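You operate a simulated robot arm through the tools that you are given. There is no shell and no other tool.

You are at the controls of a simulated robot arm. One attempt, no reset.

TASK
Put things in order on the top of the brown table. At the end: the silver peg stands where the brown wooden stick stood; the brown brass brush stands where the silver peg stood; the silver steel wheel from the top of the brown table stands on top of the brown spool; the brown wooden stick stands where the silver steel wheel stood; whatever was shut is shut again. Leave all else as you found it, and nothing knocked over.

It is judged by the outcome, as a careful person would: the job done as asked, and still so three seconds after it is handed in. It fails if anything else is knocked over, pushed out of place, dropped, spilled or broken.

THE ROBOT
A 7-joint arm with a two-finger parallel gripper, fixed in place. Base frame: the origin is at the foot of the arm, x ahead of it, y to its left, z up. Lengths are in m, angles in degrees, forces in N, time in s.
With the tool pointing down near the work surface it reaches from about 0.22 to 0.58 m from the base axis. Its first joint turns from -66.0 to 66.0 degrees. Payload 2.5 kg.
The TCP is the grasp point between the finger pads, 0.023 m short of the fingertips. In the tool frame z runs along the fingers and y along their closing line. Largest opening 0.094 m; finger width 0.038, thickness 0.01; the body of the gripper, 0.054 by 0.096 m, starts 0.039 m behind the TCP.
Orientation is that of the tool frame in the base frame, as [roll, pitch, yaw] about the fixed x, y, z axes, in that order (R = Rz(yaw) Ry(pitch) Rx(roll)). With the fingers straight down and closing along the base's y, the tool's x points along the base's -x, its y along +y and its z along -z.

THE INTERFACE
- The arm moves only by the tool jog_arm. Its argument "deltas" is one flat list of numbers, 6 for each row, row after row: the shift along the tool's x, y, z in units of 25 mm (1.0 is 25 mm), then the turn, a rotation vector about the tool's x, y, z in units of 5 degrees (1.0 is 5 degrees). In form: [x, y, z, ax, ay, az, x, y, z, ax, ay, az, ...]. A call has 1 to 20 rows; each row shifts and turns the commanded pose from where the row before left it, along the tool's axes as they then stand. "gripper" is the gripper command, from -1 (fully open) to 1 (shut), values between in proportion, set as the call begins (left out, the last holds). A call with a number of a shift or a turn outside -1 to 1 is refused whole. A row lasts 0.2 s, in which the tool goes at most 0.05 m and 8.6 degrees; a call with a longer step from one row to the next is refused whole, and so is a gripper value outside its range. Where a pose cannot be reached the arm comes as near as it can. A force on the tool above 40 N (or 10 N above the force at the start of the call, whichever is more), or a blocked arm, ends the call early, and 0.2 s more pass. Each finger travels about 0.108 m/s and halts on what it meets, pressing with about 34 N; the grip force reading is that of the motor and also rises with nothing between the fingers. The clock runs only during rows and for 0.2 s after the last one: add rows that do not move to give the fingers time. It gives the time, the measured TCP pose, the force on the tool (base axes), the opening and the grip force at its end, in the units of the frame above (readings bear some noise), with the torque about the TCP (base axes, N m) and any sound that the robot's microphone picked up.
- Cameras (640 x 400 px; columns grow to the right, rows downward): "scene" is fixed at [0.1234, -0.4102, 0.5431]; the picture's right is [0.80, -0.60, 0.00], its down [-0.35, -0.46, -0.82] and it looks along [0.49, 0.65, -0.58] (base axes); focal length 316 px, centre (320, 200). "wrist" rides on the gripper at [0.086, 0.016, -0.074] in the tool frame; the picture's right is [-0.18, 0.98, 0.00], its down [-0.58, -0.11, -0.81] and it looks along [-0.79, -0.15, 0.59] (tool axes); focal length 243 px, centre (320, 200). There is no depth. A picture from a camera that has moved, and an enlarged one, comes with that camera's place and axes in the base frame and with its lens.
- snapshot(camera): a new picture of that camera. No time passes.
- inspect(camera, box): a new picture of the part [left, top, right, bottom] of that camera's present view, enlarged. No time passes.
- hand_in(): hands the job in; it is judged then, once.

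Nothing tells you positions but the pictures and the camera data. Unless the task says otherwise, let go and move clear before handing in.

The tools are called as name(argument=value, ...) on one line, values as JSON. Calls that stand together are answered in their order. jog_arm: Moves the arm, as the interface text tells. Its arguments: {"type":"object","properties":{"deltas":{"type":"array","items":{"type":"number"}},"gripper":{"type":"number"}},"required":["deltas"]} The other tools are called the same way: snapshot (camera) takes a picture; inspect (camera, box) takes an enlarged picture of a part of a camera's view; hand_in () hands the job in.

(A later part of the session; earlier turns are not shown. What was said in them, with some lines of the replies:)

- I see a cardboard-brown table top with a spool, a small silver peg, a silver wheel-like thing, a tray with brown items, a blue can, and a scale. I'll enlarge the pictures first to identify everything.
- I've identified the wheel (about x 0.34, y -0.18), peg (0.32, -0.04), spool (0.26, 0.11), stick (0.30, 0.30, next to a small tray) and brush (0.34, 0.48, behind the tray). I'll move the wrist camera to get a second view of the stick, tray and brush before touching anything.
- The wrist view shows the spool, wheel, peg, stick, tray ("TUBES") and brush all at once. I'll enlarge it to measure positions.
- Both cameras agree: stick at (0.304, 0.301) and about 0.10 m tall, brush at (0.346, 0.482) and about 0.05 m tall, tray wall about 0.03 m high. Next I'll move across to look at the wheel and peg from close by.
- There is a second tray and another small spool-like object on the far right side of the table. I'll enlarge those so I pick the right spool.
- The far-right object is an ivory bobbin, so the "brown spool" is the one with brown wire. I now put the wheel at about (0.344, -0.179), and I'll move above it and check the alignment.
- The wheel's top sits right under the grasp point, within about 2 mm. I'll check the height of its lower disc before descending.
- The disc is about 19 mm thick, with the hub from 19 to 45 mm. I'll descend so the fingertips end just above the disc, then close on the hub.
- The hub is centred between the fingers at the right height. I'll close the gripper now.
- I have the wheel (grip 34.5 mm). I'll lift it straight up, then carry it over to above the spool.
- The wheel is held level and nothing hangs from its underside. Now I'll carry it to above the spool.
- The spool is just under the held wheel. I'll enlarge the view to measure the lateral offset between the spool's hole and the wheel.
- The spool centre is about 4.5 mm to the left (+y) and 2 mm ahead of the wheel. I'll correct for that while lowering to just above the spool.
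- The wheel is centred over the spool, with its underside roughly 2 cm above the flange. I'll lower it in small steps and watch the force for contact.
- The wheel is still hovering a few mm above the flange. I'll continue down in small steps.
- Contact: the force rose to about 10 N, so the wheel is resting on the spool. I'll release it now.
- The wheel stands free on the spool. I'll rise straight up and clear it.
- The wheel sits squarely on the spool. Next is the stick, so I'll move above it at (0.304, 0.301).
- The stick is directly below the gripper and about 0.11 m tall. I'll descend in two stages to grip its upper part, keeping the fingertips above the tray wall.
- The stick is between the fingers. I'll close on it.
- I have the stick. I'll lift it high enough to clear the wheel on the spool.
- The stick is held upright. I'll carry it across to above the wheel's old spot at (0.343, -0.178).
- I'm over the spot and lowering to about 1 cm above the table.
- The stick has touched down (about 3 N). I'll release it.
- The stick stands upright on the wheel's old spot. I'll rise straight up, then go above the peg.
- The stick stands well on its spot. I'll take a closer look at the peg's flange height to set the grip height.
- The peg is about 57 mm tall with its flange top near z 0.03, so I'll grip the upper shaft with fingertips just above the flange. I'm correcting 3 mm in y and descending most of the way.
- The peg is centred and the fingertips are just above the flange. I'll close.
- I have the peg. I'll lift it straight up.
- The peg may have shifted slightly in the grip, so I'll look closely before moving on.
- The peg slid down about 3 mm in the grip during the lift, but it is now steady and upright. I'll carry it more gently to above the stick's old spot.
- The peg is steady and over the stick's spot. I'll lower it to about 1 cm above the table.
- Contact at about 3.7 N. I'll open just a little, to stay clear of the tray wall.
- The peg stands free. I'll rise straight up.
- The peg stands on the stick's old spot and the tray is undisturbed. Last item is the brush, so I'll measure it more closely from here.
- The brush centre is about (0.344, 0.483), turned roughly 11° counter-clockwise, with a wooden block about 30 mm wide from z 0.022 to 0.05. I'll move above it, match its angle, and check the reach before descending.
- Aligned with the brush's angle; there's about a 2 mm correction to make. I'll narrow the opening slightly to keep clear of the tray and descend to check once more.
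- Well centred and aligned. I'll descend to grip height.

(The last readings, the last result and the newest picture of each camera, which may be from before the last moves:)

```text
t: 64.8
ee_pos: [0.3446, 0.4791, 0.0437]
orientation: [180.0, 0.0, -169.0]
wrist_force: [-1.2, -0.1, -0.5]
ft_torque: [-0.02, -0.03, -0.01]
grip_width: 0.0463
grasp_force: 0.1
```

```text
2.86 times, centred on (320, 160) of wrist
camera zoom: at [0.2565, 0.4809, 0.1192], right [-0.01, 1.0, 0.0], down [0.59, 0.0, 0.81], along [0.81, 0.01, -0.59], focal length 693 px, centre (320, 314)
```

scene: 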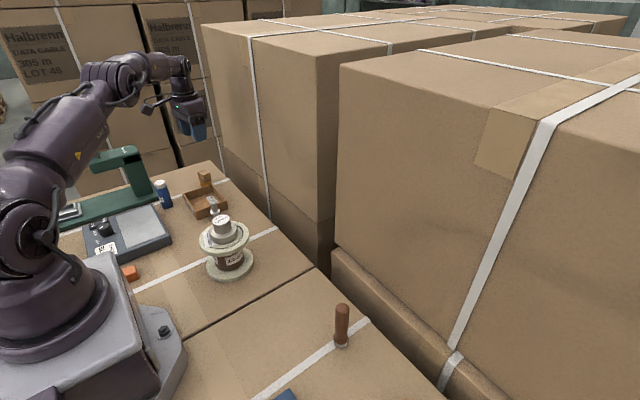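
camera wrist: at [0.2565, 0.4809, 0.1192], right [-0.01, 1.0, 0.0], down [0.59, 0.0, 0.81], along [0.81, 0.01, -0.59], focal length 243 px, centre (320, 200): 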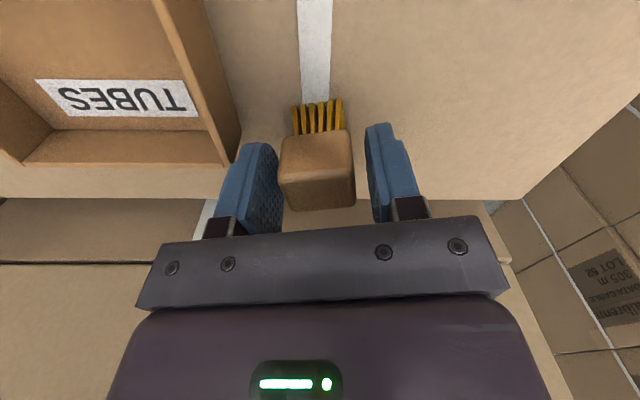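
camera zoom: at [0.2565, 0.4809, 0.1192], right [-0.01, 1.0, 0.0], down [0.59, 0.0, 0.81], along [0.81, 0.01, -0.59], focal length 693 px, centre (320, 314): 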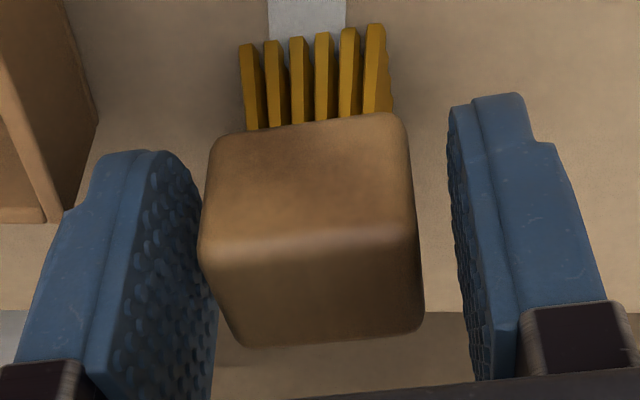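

The block's centre lies on the gripper's centre line. I'll close on it.

jog_arm(deltas=[0, 0, 0, 0, 0, 0, 0, 0, 0, 0, 0, 0, 0, 0, 0, 0, 0, 0, 0, 0, 0, 0, 0, 0], gripper=1)

inspect(camera="wrist", box=[220, 90, 420, 230])

```text
t: 65.8
ee_pos: [0.3449, 0.4794, 0.0436]
orientation: [-180.0, 0.0, -168.9]
wrist_force: [0.1, 0.3, -0.1]
ft_torque: [0.01, -0.03, 0.01]
grip_width: 0.0334
grasp_force: 34.2
```

```text
2.86 times, centred on (320, 160) of wrist
camera zoom: at [0.2566, 0.4808, 0.1192], right [-0.01, 1.0, 0.0], down [0.59, 0.0, 0.81], along [0.81, 0.01, -0.59], focal length 693 px, centre (320, 314)
```

zoom: 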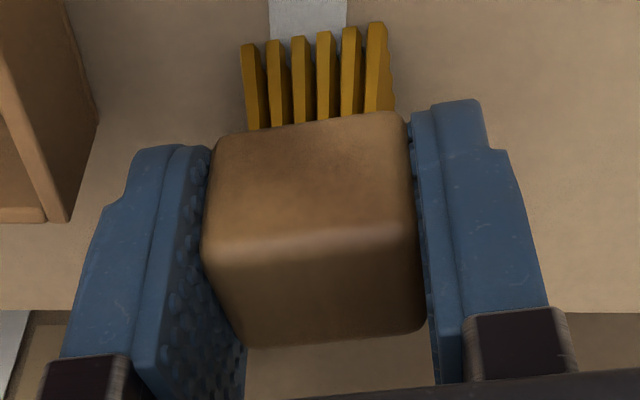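

I have the brush (grip 33 mm). I'll lift it gently straight up.

jog_arm(deltas=[0, 0, -0.2, 0, 0, 0, 0, 0, -0.5, 0, 0, 0, 0, 0, -0.8, 0, 0, 0, 0, 0, -0.9, 0, 0, 0, 0, 0, -1, 0, 0, 0, 0, 0, -1, 0, 0, 0, 0, 0, -1, 0, 0, 0, 0, 0, -0.9, 0, 0, 0, 0, 0, -0.6, 0, 0, 0, 0, 0, -0.3, 0, 0, 0, 0, 0, 0, 0, 0, 0], gripper=1)

snapshot(camera="wrist")

snapshot(camera="scene")

```text
t: 68.2
ee_pos: [0.3457, 0.4812, 0.224]
orientation: [-179.9, 0.0, -168.9]
wrist_force: [-0.3, 0.0, 0.0]
ft_torque: [-0.03, -0.01, 0.02]
grip_width: 0.0334
grasp_force: 34.5
```

```text
taken
camera wrist: at [0.2568, 0.482, 0.2997], right [-0.01, 1.0, 0.0], down [0.59, 0.0, 0.81], along [0.81, 0.01, -0.59], focal length 243 px, centre (320, 200)
```

wrist: 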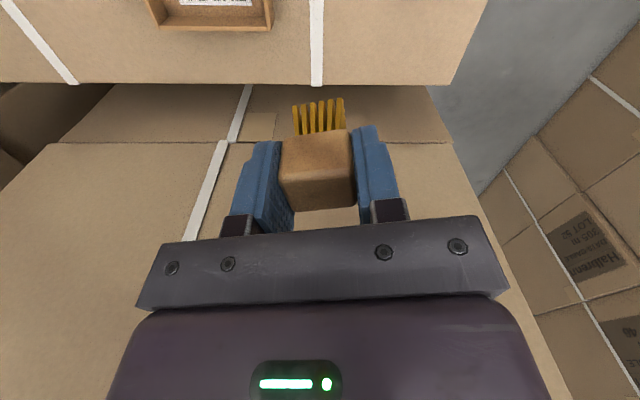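

```text
taken
```

scene: 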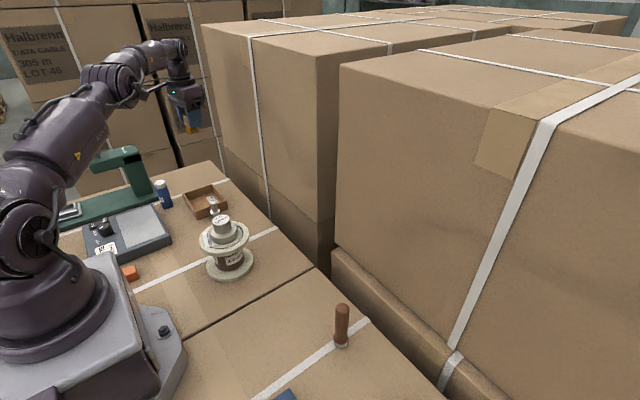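

The brush is held straight. I'll carry it to above the peg's old spot in two calls.

jog_arm(deltas=[0.066, -0.276, 0, 0, 0, 0, 0.131, -0.552, 0, 0, 0, 0, 0.219, -0.92, 0, 0, 0, 0, 0.219, -0.92, 0, 0, 0, 0, 0.219, -0.92, 0, 0, 0, 0, 0.219, -0.92, 0, 0, 0, 0, 0.219, -0.92, 0, 0, 0, 0, 0.219, -0.92, 0, 0, 0, 0, 0.219, -0.92, 0, 0, 0, 0, 0.219, -0.92, 0, 0, 0, 0, 0.219, -0.92, 0, 0, 0, 0, 0.219, -0.92, 0, 0, 0, 0, 0.219, -0.92, 0, 0, 0, 0, 0.219, -0.92, 0, 0, 0, 0], gripper=1)

jog_arm(deltas=[0.219, -0.92, 0, 0, 0, 0, 0.219, -0.92, 0, 0, 0, 0, 0.219, -0.92, 0, 0, 0, 0, 0.219, -0.92, 0, 0, 0, 0, 0.219, -0.92, 0, 0, 0, 0, 0.219, -0.92, 0, 0, 0, 0, 0.219, -0.92, 0, 0, 0, 0, 0.219, -0.92, 0, 0, 0, 0, 0.14, -0.6, 0, 0, 0, 0, 0.07, -0.3, 0, 0, 0, 0, 0.033, -0.132, 0, 0, 0, 0, 0, 0, 0, 0, 0, 0], gripper=1)

snapshot(camera="wrist")

snapshot(camera="scene")

```text
t: 71.2
ee_pos: [0.331, 0.1748, 0.2246]
orientation: [180.0, 0.1, -168.9]
wrist_force: [-0.2, -0.3, -0.4]
ft_torque: [-0.01, 0.0, -0.02]
grip_width: 0.0332
grasp_force: 34.1
```

```text
t: 73.8
ee_pos: [0.3228, -0.0401, 0.2243]
orientation: [-180.0, 0.0, -169.0]
wrist_force: [0.8, -0.6, -1.2]
ft_torque: [-0.01, 0.04, 0.01]
grip_width: 0.0334
grasp_force: 33.7
```

```text
taken
camera wrist: at [0.2349, -0.0395, 0.2997], right [-0.01, 1.0, 0.0], down [0.59, 0.0, 0.81], along [0.81, 0.01, -0.59], focal length 243 px, centre (320, 200)
```

wrist: 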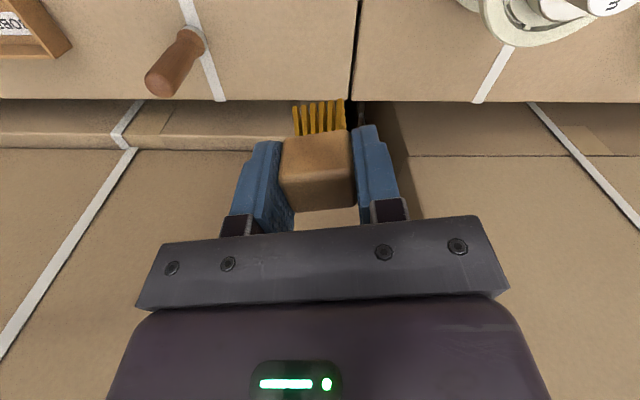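

```text
taken
```

scene: 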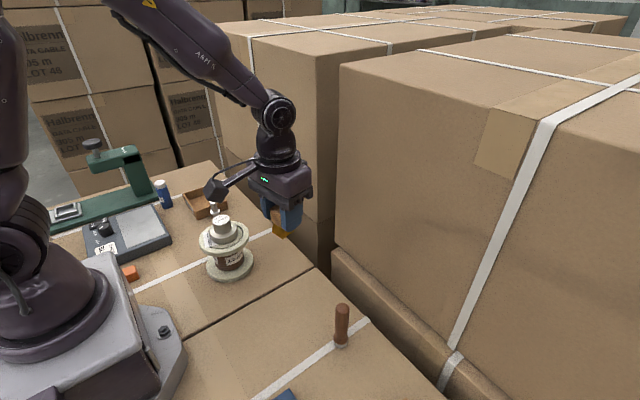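

Over the peg's old spot. I'll lower it to about 1 cm above the table.

jog_arm(deltas=[-0.04, 0, 0.3, 0, 0, 0, 0, 0, 0.6, 0, 0, 0, 0, 0, 0.9, 0, 0, 0, 0, 0, 1, 0, 0, 0, 0, 0, 1, 0, 0, 0, 0, 0, 1, 0, 0, 0, 0, 0, 0.9, 0, 0, 0, 0, 0, 0.6, 0, 0, 0, 0, 0, 0.3, 0, 0, 0, 0, 0, 0.15, 0, 0, 0, 0, 0, 0, 0, 0, 0], gripper=1)

snapshot(camera="wrist")

inspect(camera="scene", box=[230, 220, 340, 320])

```text
t: 76.2
ee_pos: [0.3244, -0.0401, 0.0543]
orientation: [-180.0, 0.0, -168.9]
wrist_force: [0.1, 0.6, -0.6]
ft_torque: [-0.01, 0.01, 0.01]
grip_width: 0.0334
grasp_force: 34.1
```

```text
taken
camera wrist: at [0.2365, -0.0396, 0.1305], right [-0.01, 1.0, 0.0], down [0.59, 0.0, 0.81], along [0.81, 0.01, -0.59], focal length 243 px, centre (320, 200)
```

wrist: 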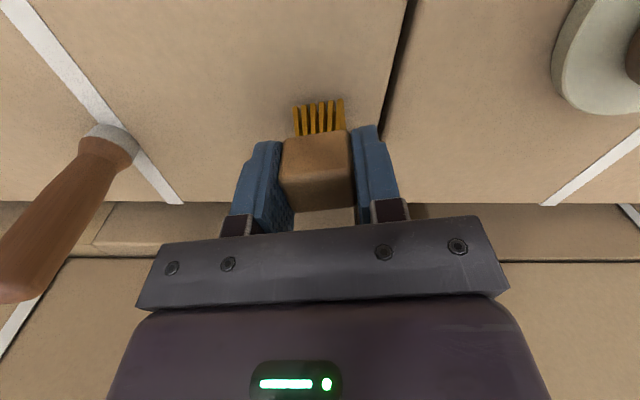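

```text
4.00 times, centred on (285, 270) of scene
camera zoom: at [0.1234, -0.4102, 0.5431], right [0.8, -0.6, 0.0], down [-0.35, -0.46, -0.82], along [0.49, 0.65, -0.58], focal length 1264 px, centre (460, -80)
```

zoom: 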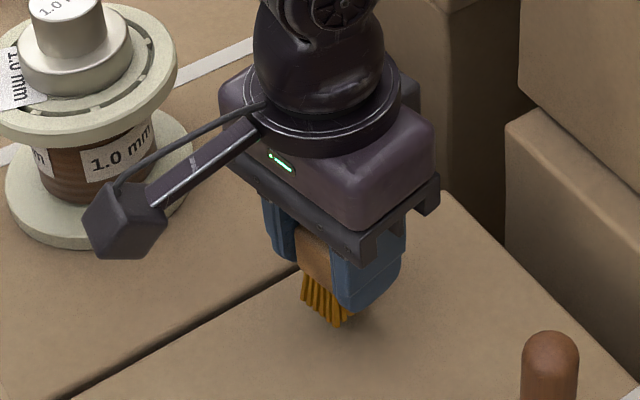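

jog_arm(deltas=[0, 0, 0.2, 0, 0, 0, 0, 0, 0.14, 0, 0, 0, 0, 0, 0, 0, 0, 0], gripper=1)

jog_arm(deltas=[0, 0, 0.04, 0, 0, 0, 0, 0, 0, 0, 0, 0], gripper=1)

```text
t: 77.0
ee_pos: [0.3235, -0.0395, 0.0465]
orientation: [-179.9, -0.1, -168.8]
wrist_force: [0.1, 0.0, -1.2]
ft_torque: [0.03, -0.03, -0.03]
grip_width: 0.0333
grasp_force: 34.1
```

```text
t: 77.6
ee_pos: [0.3256, -0.0396, 0.0456]
orientation: [179.9, 0.0, -168.9]
wrist_force: [-0.4, 0.1, -1.4]
ft_torque: [-0.01, 0.0, 0.0]
grip_width: 0.0332
grasp_force: 33.5
```

jog_arm(deltas=[0, 0, 0.04, 0, 0, 0, 0, 0, 0, 0, 0, 0], gripper=1)

inspect(camera="scene", box=[260, 260, 320, 320])

```text
t: 78.2
ee_pos: [0.326, -0.0384, 0.0449]
orientation: [180.0, 0.0, -169.0]
wrist_force: [-1.1, 0.2, -1.2]
ft_torque: [-0.01, 0.0, -0.01]
grip_width: 0.0332
grasp_force: 33.7
```

```text
6.67 times, centred on (290, 290) of scene
camera zoom: at [0.1234, -0.4102, 0.5431], right [0.8, -0.6, 0.0], down [-0.35, -0.46, -0.82], along [0.49, 0.65, -0.58], focal length 2106 px, centre (520, -400)
```

zoom: 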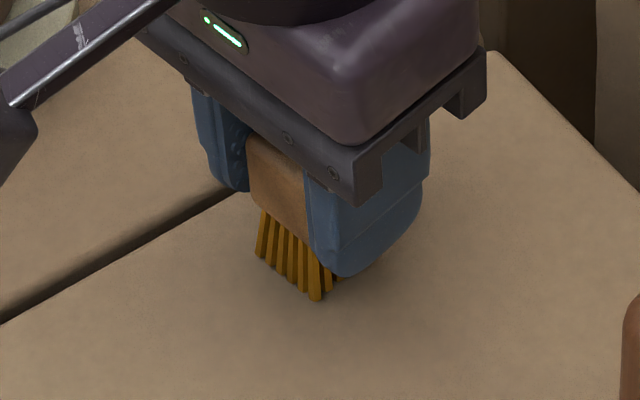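

jog_arm(deltas=[0, 0, 0.04, 0, 0, 0, 0, 0, 0, 0, 0, 0], gripper=1)

```text
t: 78.8
ee_pos: [0.325, -0.0389, 0.0439]
orientation: [180.0, 0.0, -169.0]
wrist_force: [-0.1, 0.4, -0.9]
ft_torque: [0.01, 0.0, 0.0]
grip_width: 0.0334
grasp_force: 34.3
```

jog_arm(deltas=[0, 0, 0.04, 0, 0, 0, 0, 0, 0, 0, 0, 0], gripper=1)

```text
t: 79.4
ee_pos: [0.3248, -0.0388, 0.0433]
orientation: [-180.0, 0.0, -168.9]
wrist_force: [-7.3, 2.0, 22.0]
ft_torque: [-0.01, 0.24, 0.02]
grip_width: 0.0332
grasp_force: 33.5
```

Firm contact (22 N). I'll ease off half a millimetre and then release.

jog_arm(deltas=[0, 0, -0.024, 0, 0, 0, 0, 0, 0, 0, 0, 0], gripper=1)

jog_arm(deltas=[0, 0, 0, 0, 0, 0, 0, 0, 0, 0, 0, 0, 0, 0, 0, 0, 0, 0], gripper=-0.1)

snapshot(camera="wrist")

inspect(camera="scene", box=[240, 240, 340, 320])

```text
t: 80.0
ee_pos: [0.3242, -0.0404, 0.0435]
orientation: [180.0, -0.1, -168.9]
wrist_force: [-1.9, 1.8, 3.3]
ft_torque: [0.01, -0.01, -0.02]
grip_width: 0.0333
grasp_force: 34.2
```

```text
t: 80.8
ee_pos: [0.3255, -0.0407, 0.0439]
orientation: [-179.9, 0.0, -169.0]
wrist_force: [-0.7, -0.9, -0.4]
ft_torque: [0.01, -0.02, 0.01]
grip_width: 0.0514
grasp_force: 0.1
```

```text
taken
camera wrist: at [0.2362, -0.0395, 0.1192], right [-0.01, 1.0, 0.0], down [0.59, 0.0, 0.81], along [0.81, 0.01, -0.59], focal length 243 px, centre (320, 200)
```

wrist: 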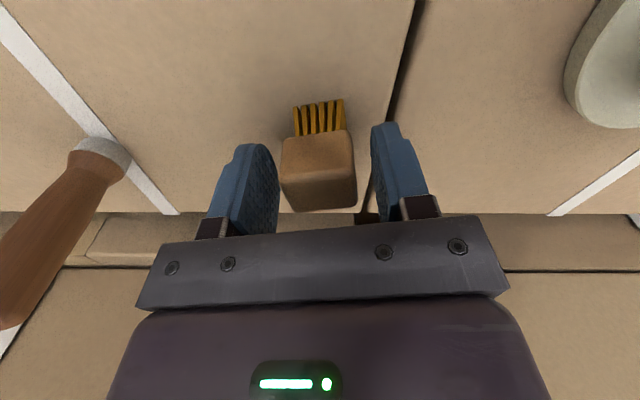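

```text
5.00 times, centred on (290, 280) of scene
camera zoom: at [0.1234, -0.4102, 0.5431], right [0.8, -0.6, 0.0], down [-0.35, -0.46, -0.82], along [0.49, 0.65, -0.58], focal length 1579 px, centre (470, -200)
```

zoom: 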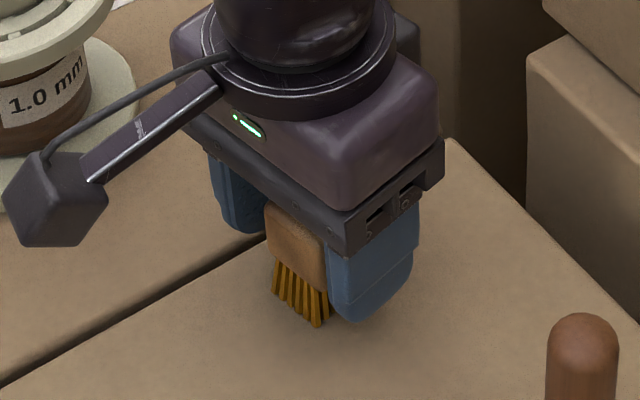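

The brush stands free on its bristles. I'll rise straight up and move to a high clear pose for a full check.

jog_arm(deltas=[0, 0, -0.3, 0, 0, 0, 0, 0, -0.8, 0, 0, 0, 0, 0, -1, 0, 0, 0, 0, 0, -1, 0, 0, 0, 0, 0, -1, 0, 0, 0, 0, 0, -1, 0, 0, 0, 0, 0, -1, 0, 0, 0, 0, 0, -1, 0, 0, 0, 0, 0, -1, 0, 0, 0, 0, 0, 0, 0, 0, 0], gripper=-0.1)

snapshot(camera="wrist")

snapshot(camera="scene")

```text
t: 83.0
ee_pos: [0.3251, -0.0399, 0.2474]
orientation: [180.0, 0.0, -169.0]
wrist_force: [-0.3, 0.3, 0.1]
ft_torque: [0.01, -0.02, 0.03]
grip_width: 0.0518
grasp_force: 0.1
```

```text
taken
camera wrist: at [0.2365, -0.0392, 0.3216], right [-0.01, 1.0, 0.0], down [0.59, 0.0, 0.81], along [0.81, 0.01, -0.59], focal length 243 px, centre (320, 200)
```

wrist: 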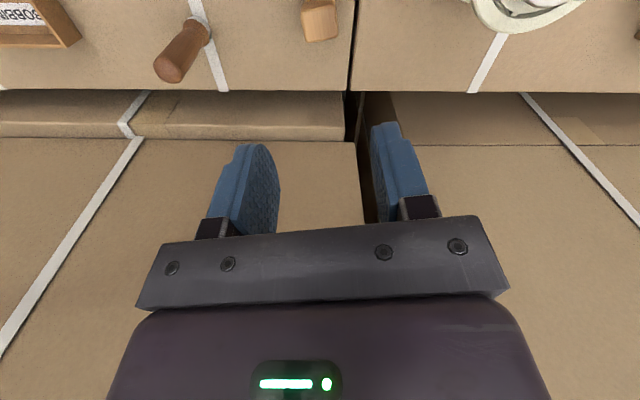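

```text
taken
```

scene: 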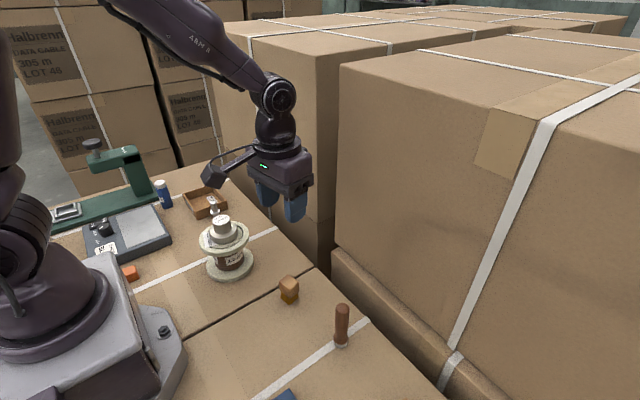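

All four are moved. I'll enlarge each area for a last check.

inspect(camera="scene", box=[260, 260, 380, 360])

inspect(camera="scene", box=[150, 150, 290, 290])

inspect(camera="wrist", box=[140, 0, 400, 110])

inspect(camera="scene", box=[30, 130, 190, 290])

```text
4.00 times, centred on (320, 310) of scene
camera zoom: at [0.1234, -0.4102, 0.5431], right [0.8, -0.6, 0.0], down [-0.35, -0.46, -0.82], along [0.49, 0.65, -0.58], focal length 1264 px, centre (320, -240)
```

zoom: 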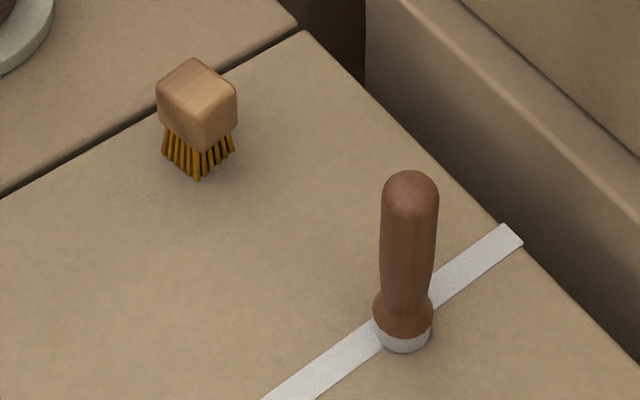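

```text
2.86 times, centred on (220, 220) of scene
camera zoom: at [0.1234, -0.4102, 0.5431], right [0.8, -0.6, 0.0], down [-0.35, -0.46, -0.82], along [0.49, 0.65, -0.58], focal length 902 px, centre (606, 143)
```

zoom: 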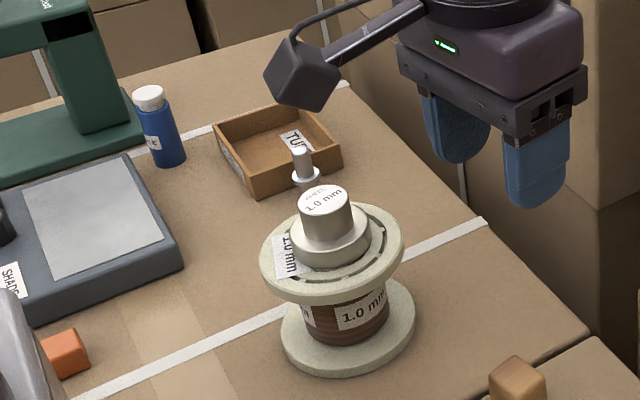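

```text
2.46 times, centred on (270, 55) of wrist
camera zoom: at [0.2365, -0.0392, 0.3216], right [-0.01, 1.0, 0.0], down [0.59, 0.0, 0.81], along [0.81, 0.01, -0.59], focal length 597 px, centre (443, 557)
```

zoom: 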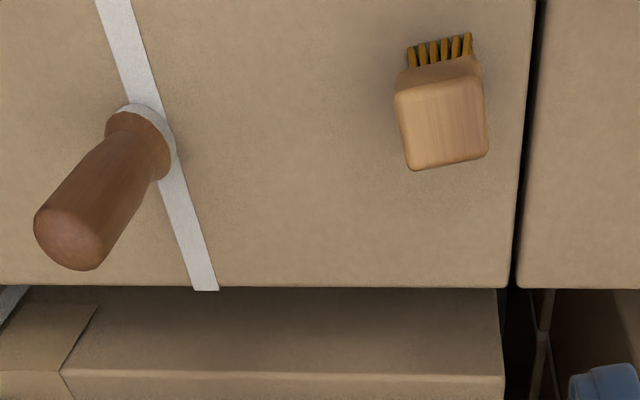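

```text
2.50 times, centred on (110, 210) of scene
camera zoom: at [0.1234, -0.4102, 0.5431], right [0.8, -0.6, 0.0], down [-0.35, -0.46, -0.82], along [0.49, 0.65, -0.58], focal length 790 px, centre (845, 175)
```

zoom: 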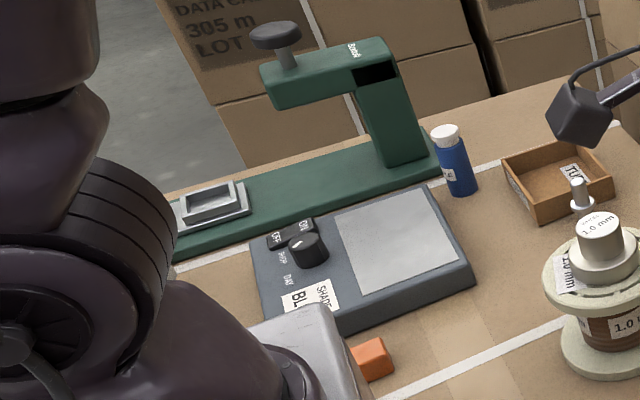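

Everything looks right. I'll compare the spool and the wheel against the starting picture, using the same crops, to be sure nothing was shifted.

inspect(camera="scene", box=[180, 210, 300, 300])

inspect(camera="scene", box=[140, 150, 300, 250])

inspect(camera="scene", box=[240, 260, 400, 400])

```text
4.44 times, centred on (240, 255) of scene
camera zoom: at [0.1234, -0.4102, 0.5431], right [0.8, -0.6, 0.0], down [-0.35, -0.46, -0.82], along [0.49, 0.65, -0.58], focal length 1404 px, centre (676, -44)
```

zoom: 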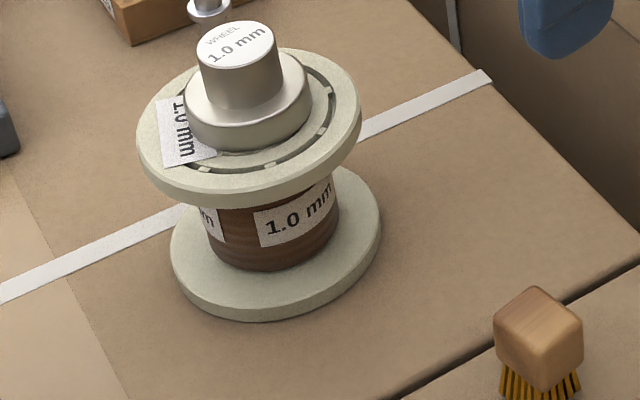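

```text
4.00 times, centred on (220, 200) of scene
camera zoom: at [0.1234, -0.4102, 0.5431], right [0.8, -0.6, 0.0], down [-0.35, -0.46, -0.82], along [0.49, 0.65, -0.58], focal length 1264 px, centre (720, 200)
```

zoom: 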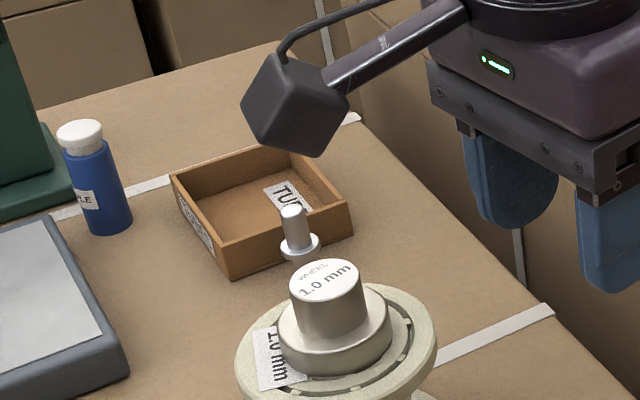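

```text
2.86 times, centred on (320, 330) of scene
camera zoom: at [0.1234, -0.4102, 0.5431], right [0.8, -0.6, 0.0], down [-0.35, -0.46, -0.82], along [0.49, 0.65, -0.58], focal length 902 px, centre (320, -171)
```

zoom: 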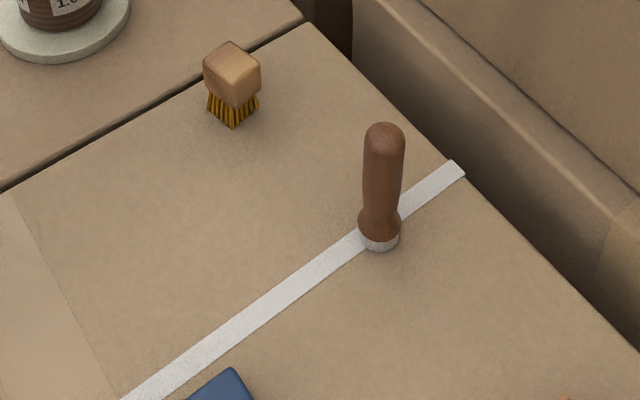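

The spool, tray, bottle and the rest are exactly where they were. The wheel sits centred on the spool, the stick, peg and brush stand upright on their new spots, nothing that was shut was opened, and the gripper is empty and clear. I'm handing in.

hand_in()

```text
The job is handed in.
```

The rearrangement is finished and handed in; the final pictures showed everything upright and in place.

- **Wheel:** the silver steel wheel stands centred on top of the brown spool.
- **Stick:** the brown wooden stick stands where the wheel stood, about 3 mm off the original centre by my measurements.
- **Peg:** the silver peg stands where the stick stood, next to the "TUBES" tray. It slid about 3 mm in the grip while being lifted, but was set down upright.
- **Brush:** the brown brass brush stands on its bristles where the peg stood.

Nothing that was shut was opened. Comparing before and after pictures, the spool, "TUBES" tray and bottle had not moved, and nothing was knocked over. The gripper is empty and clear of the table.
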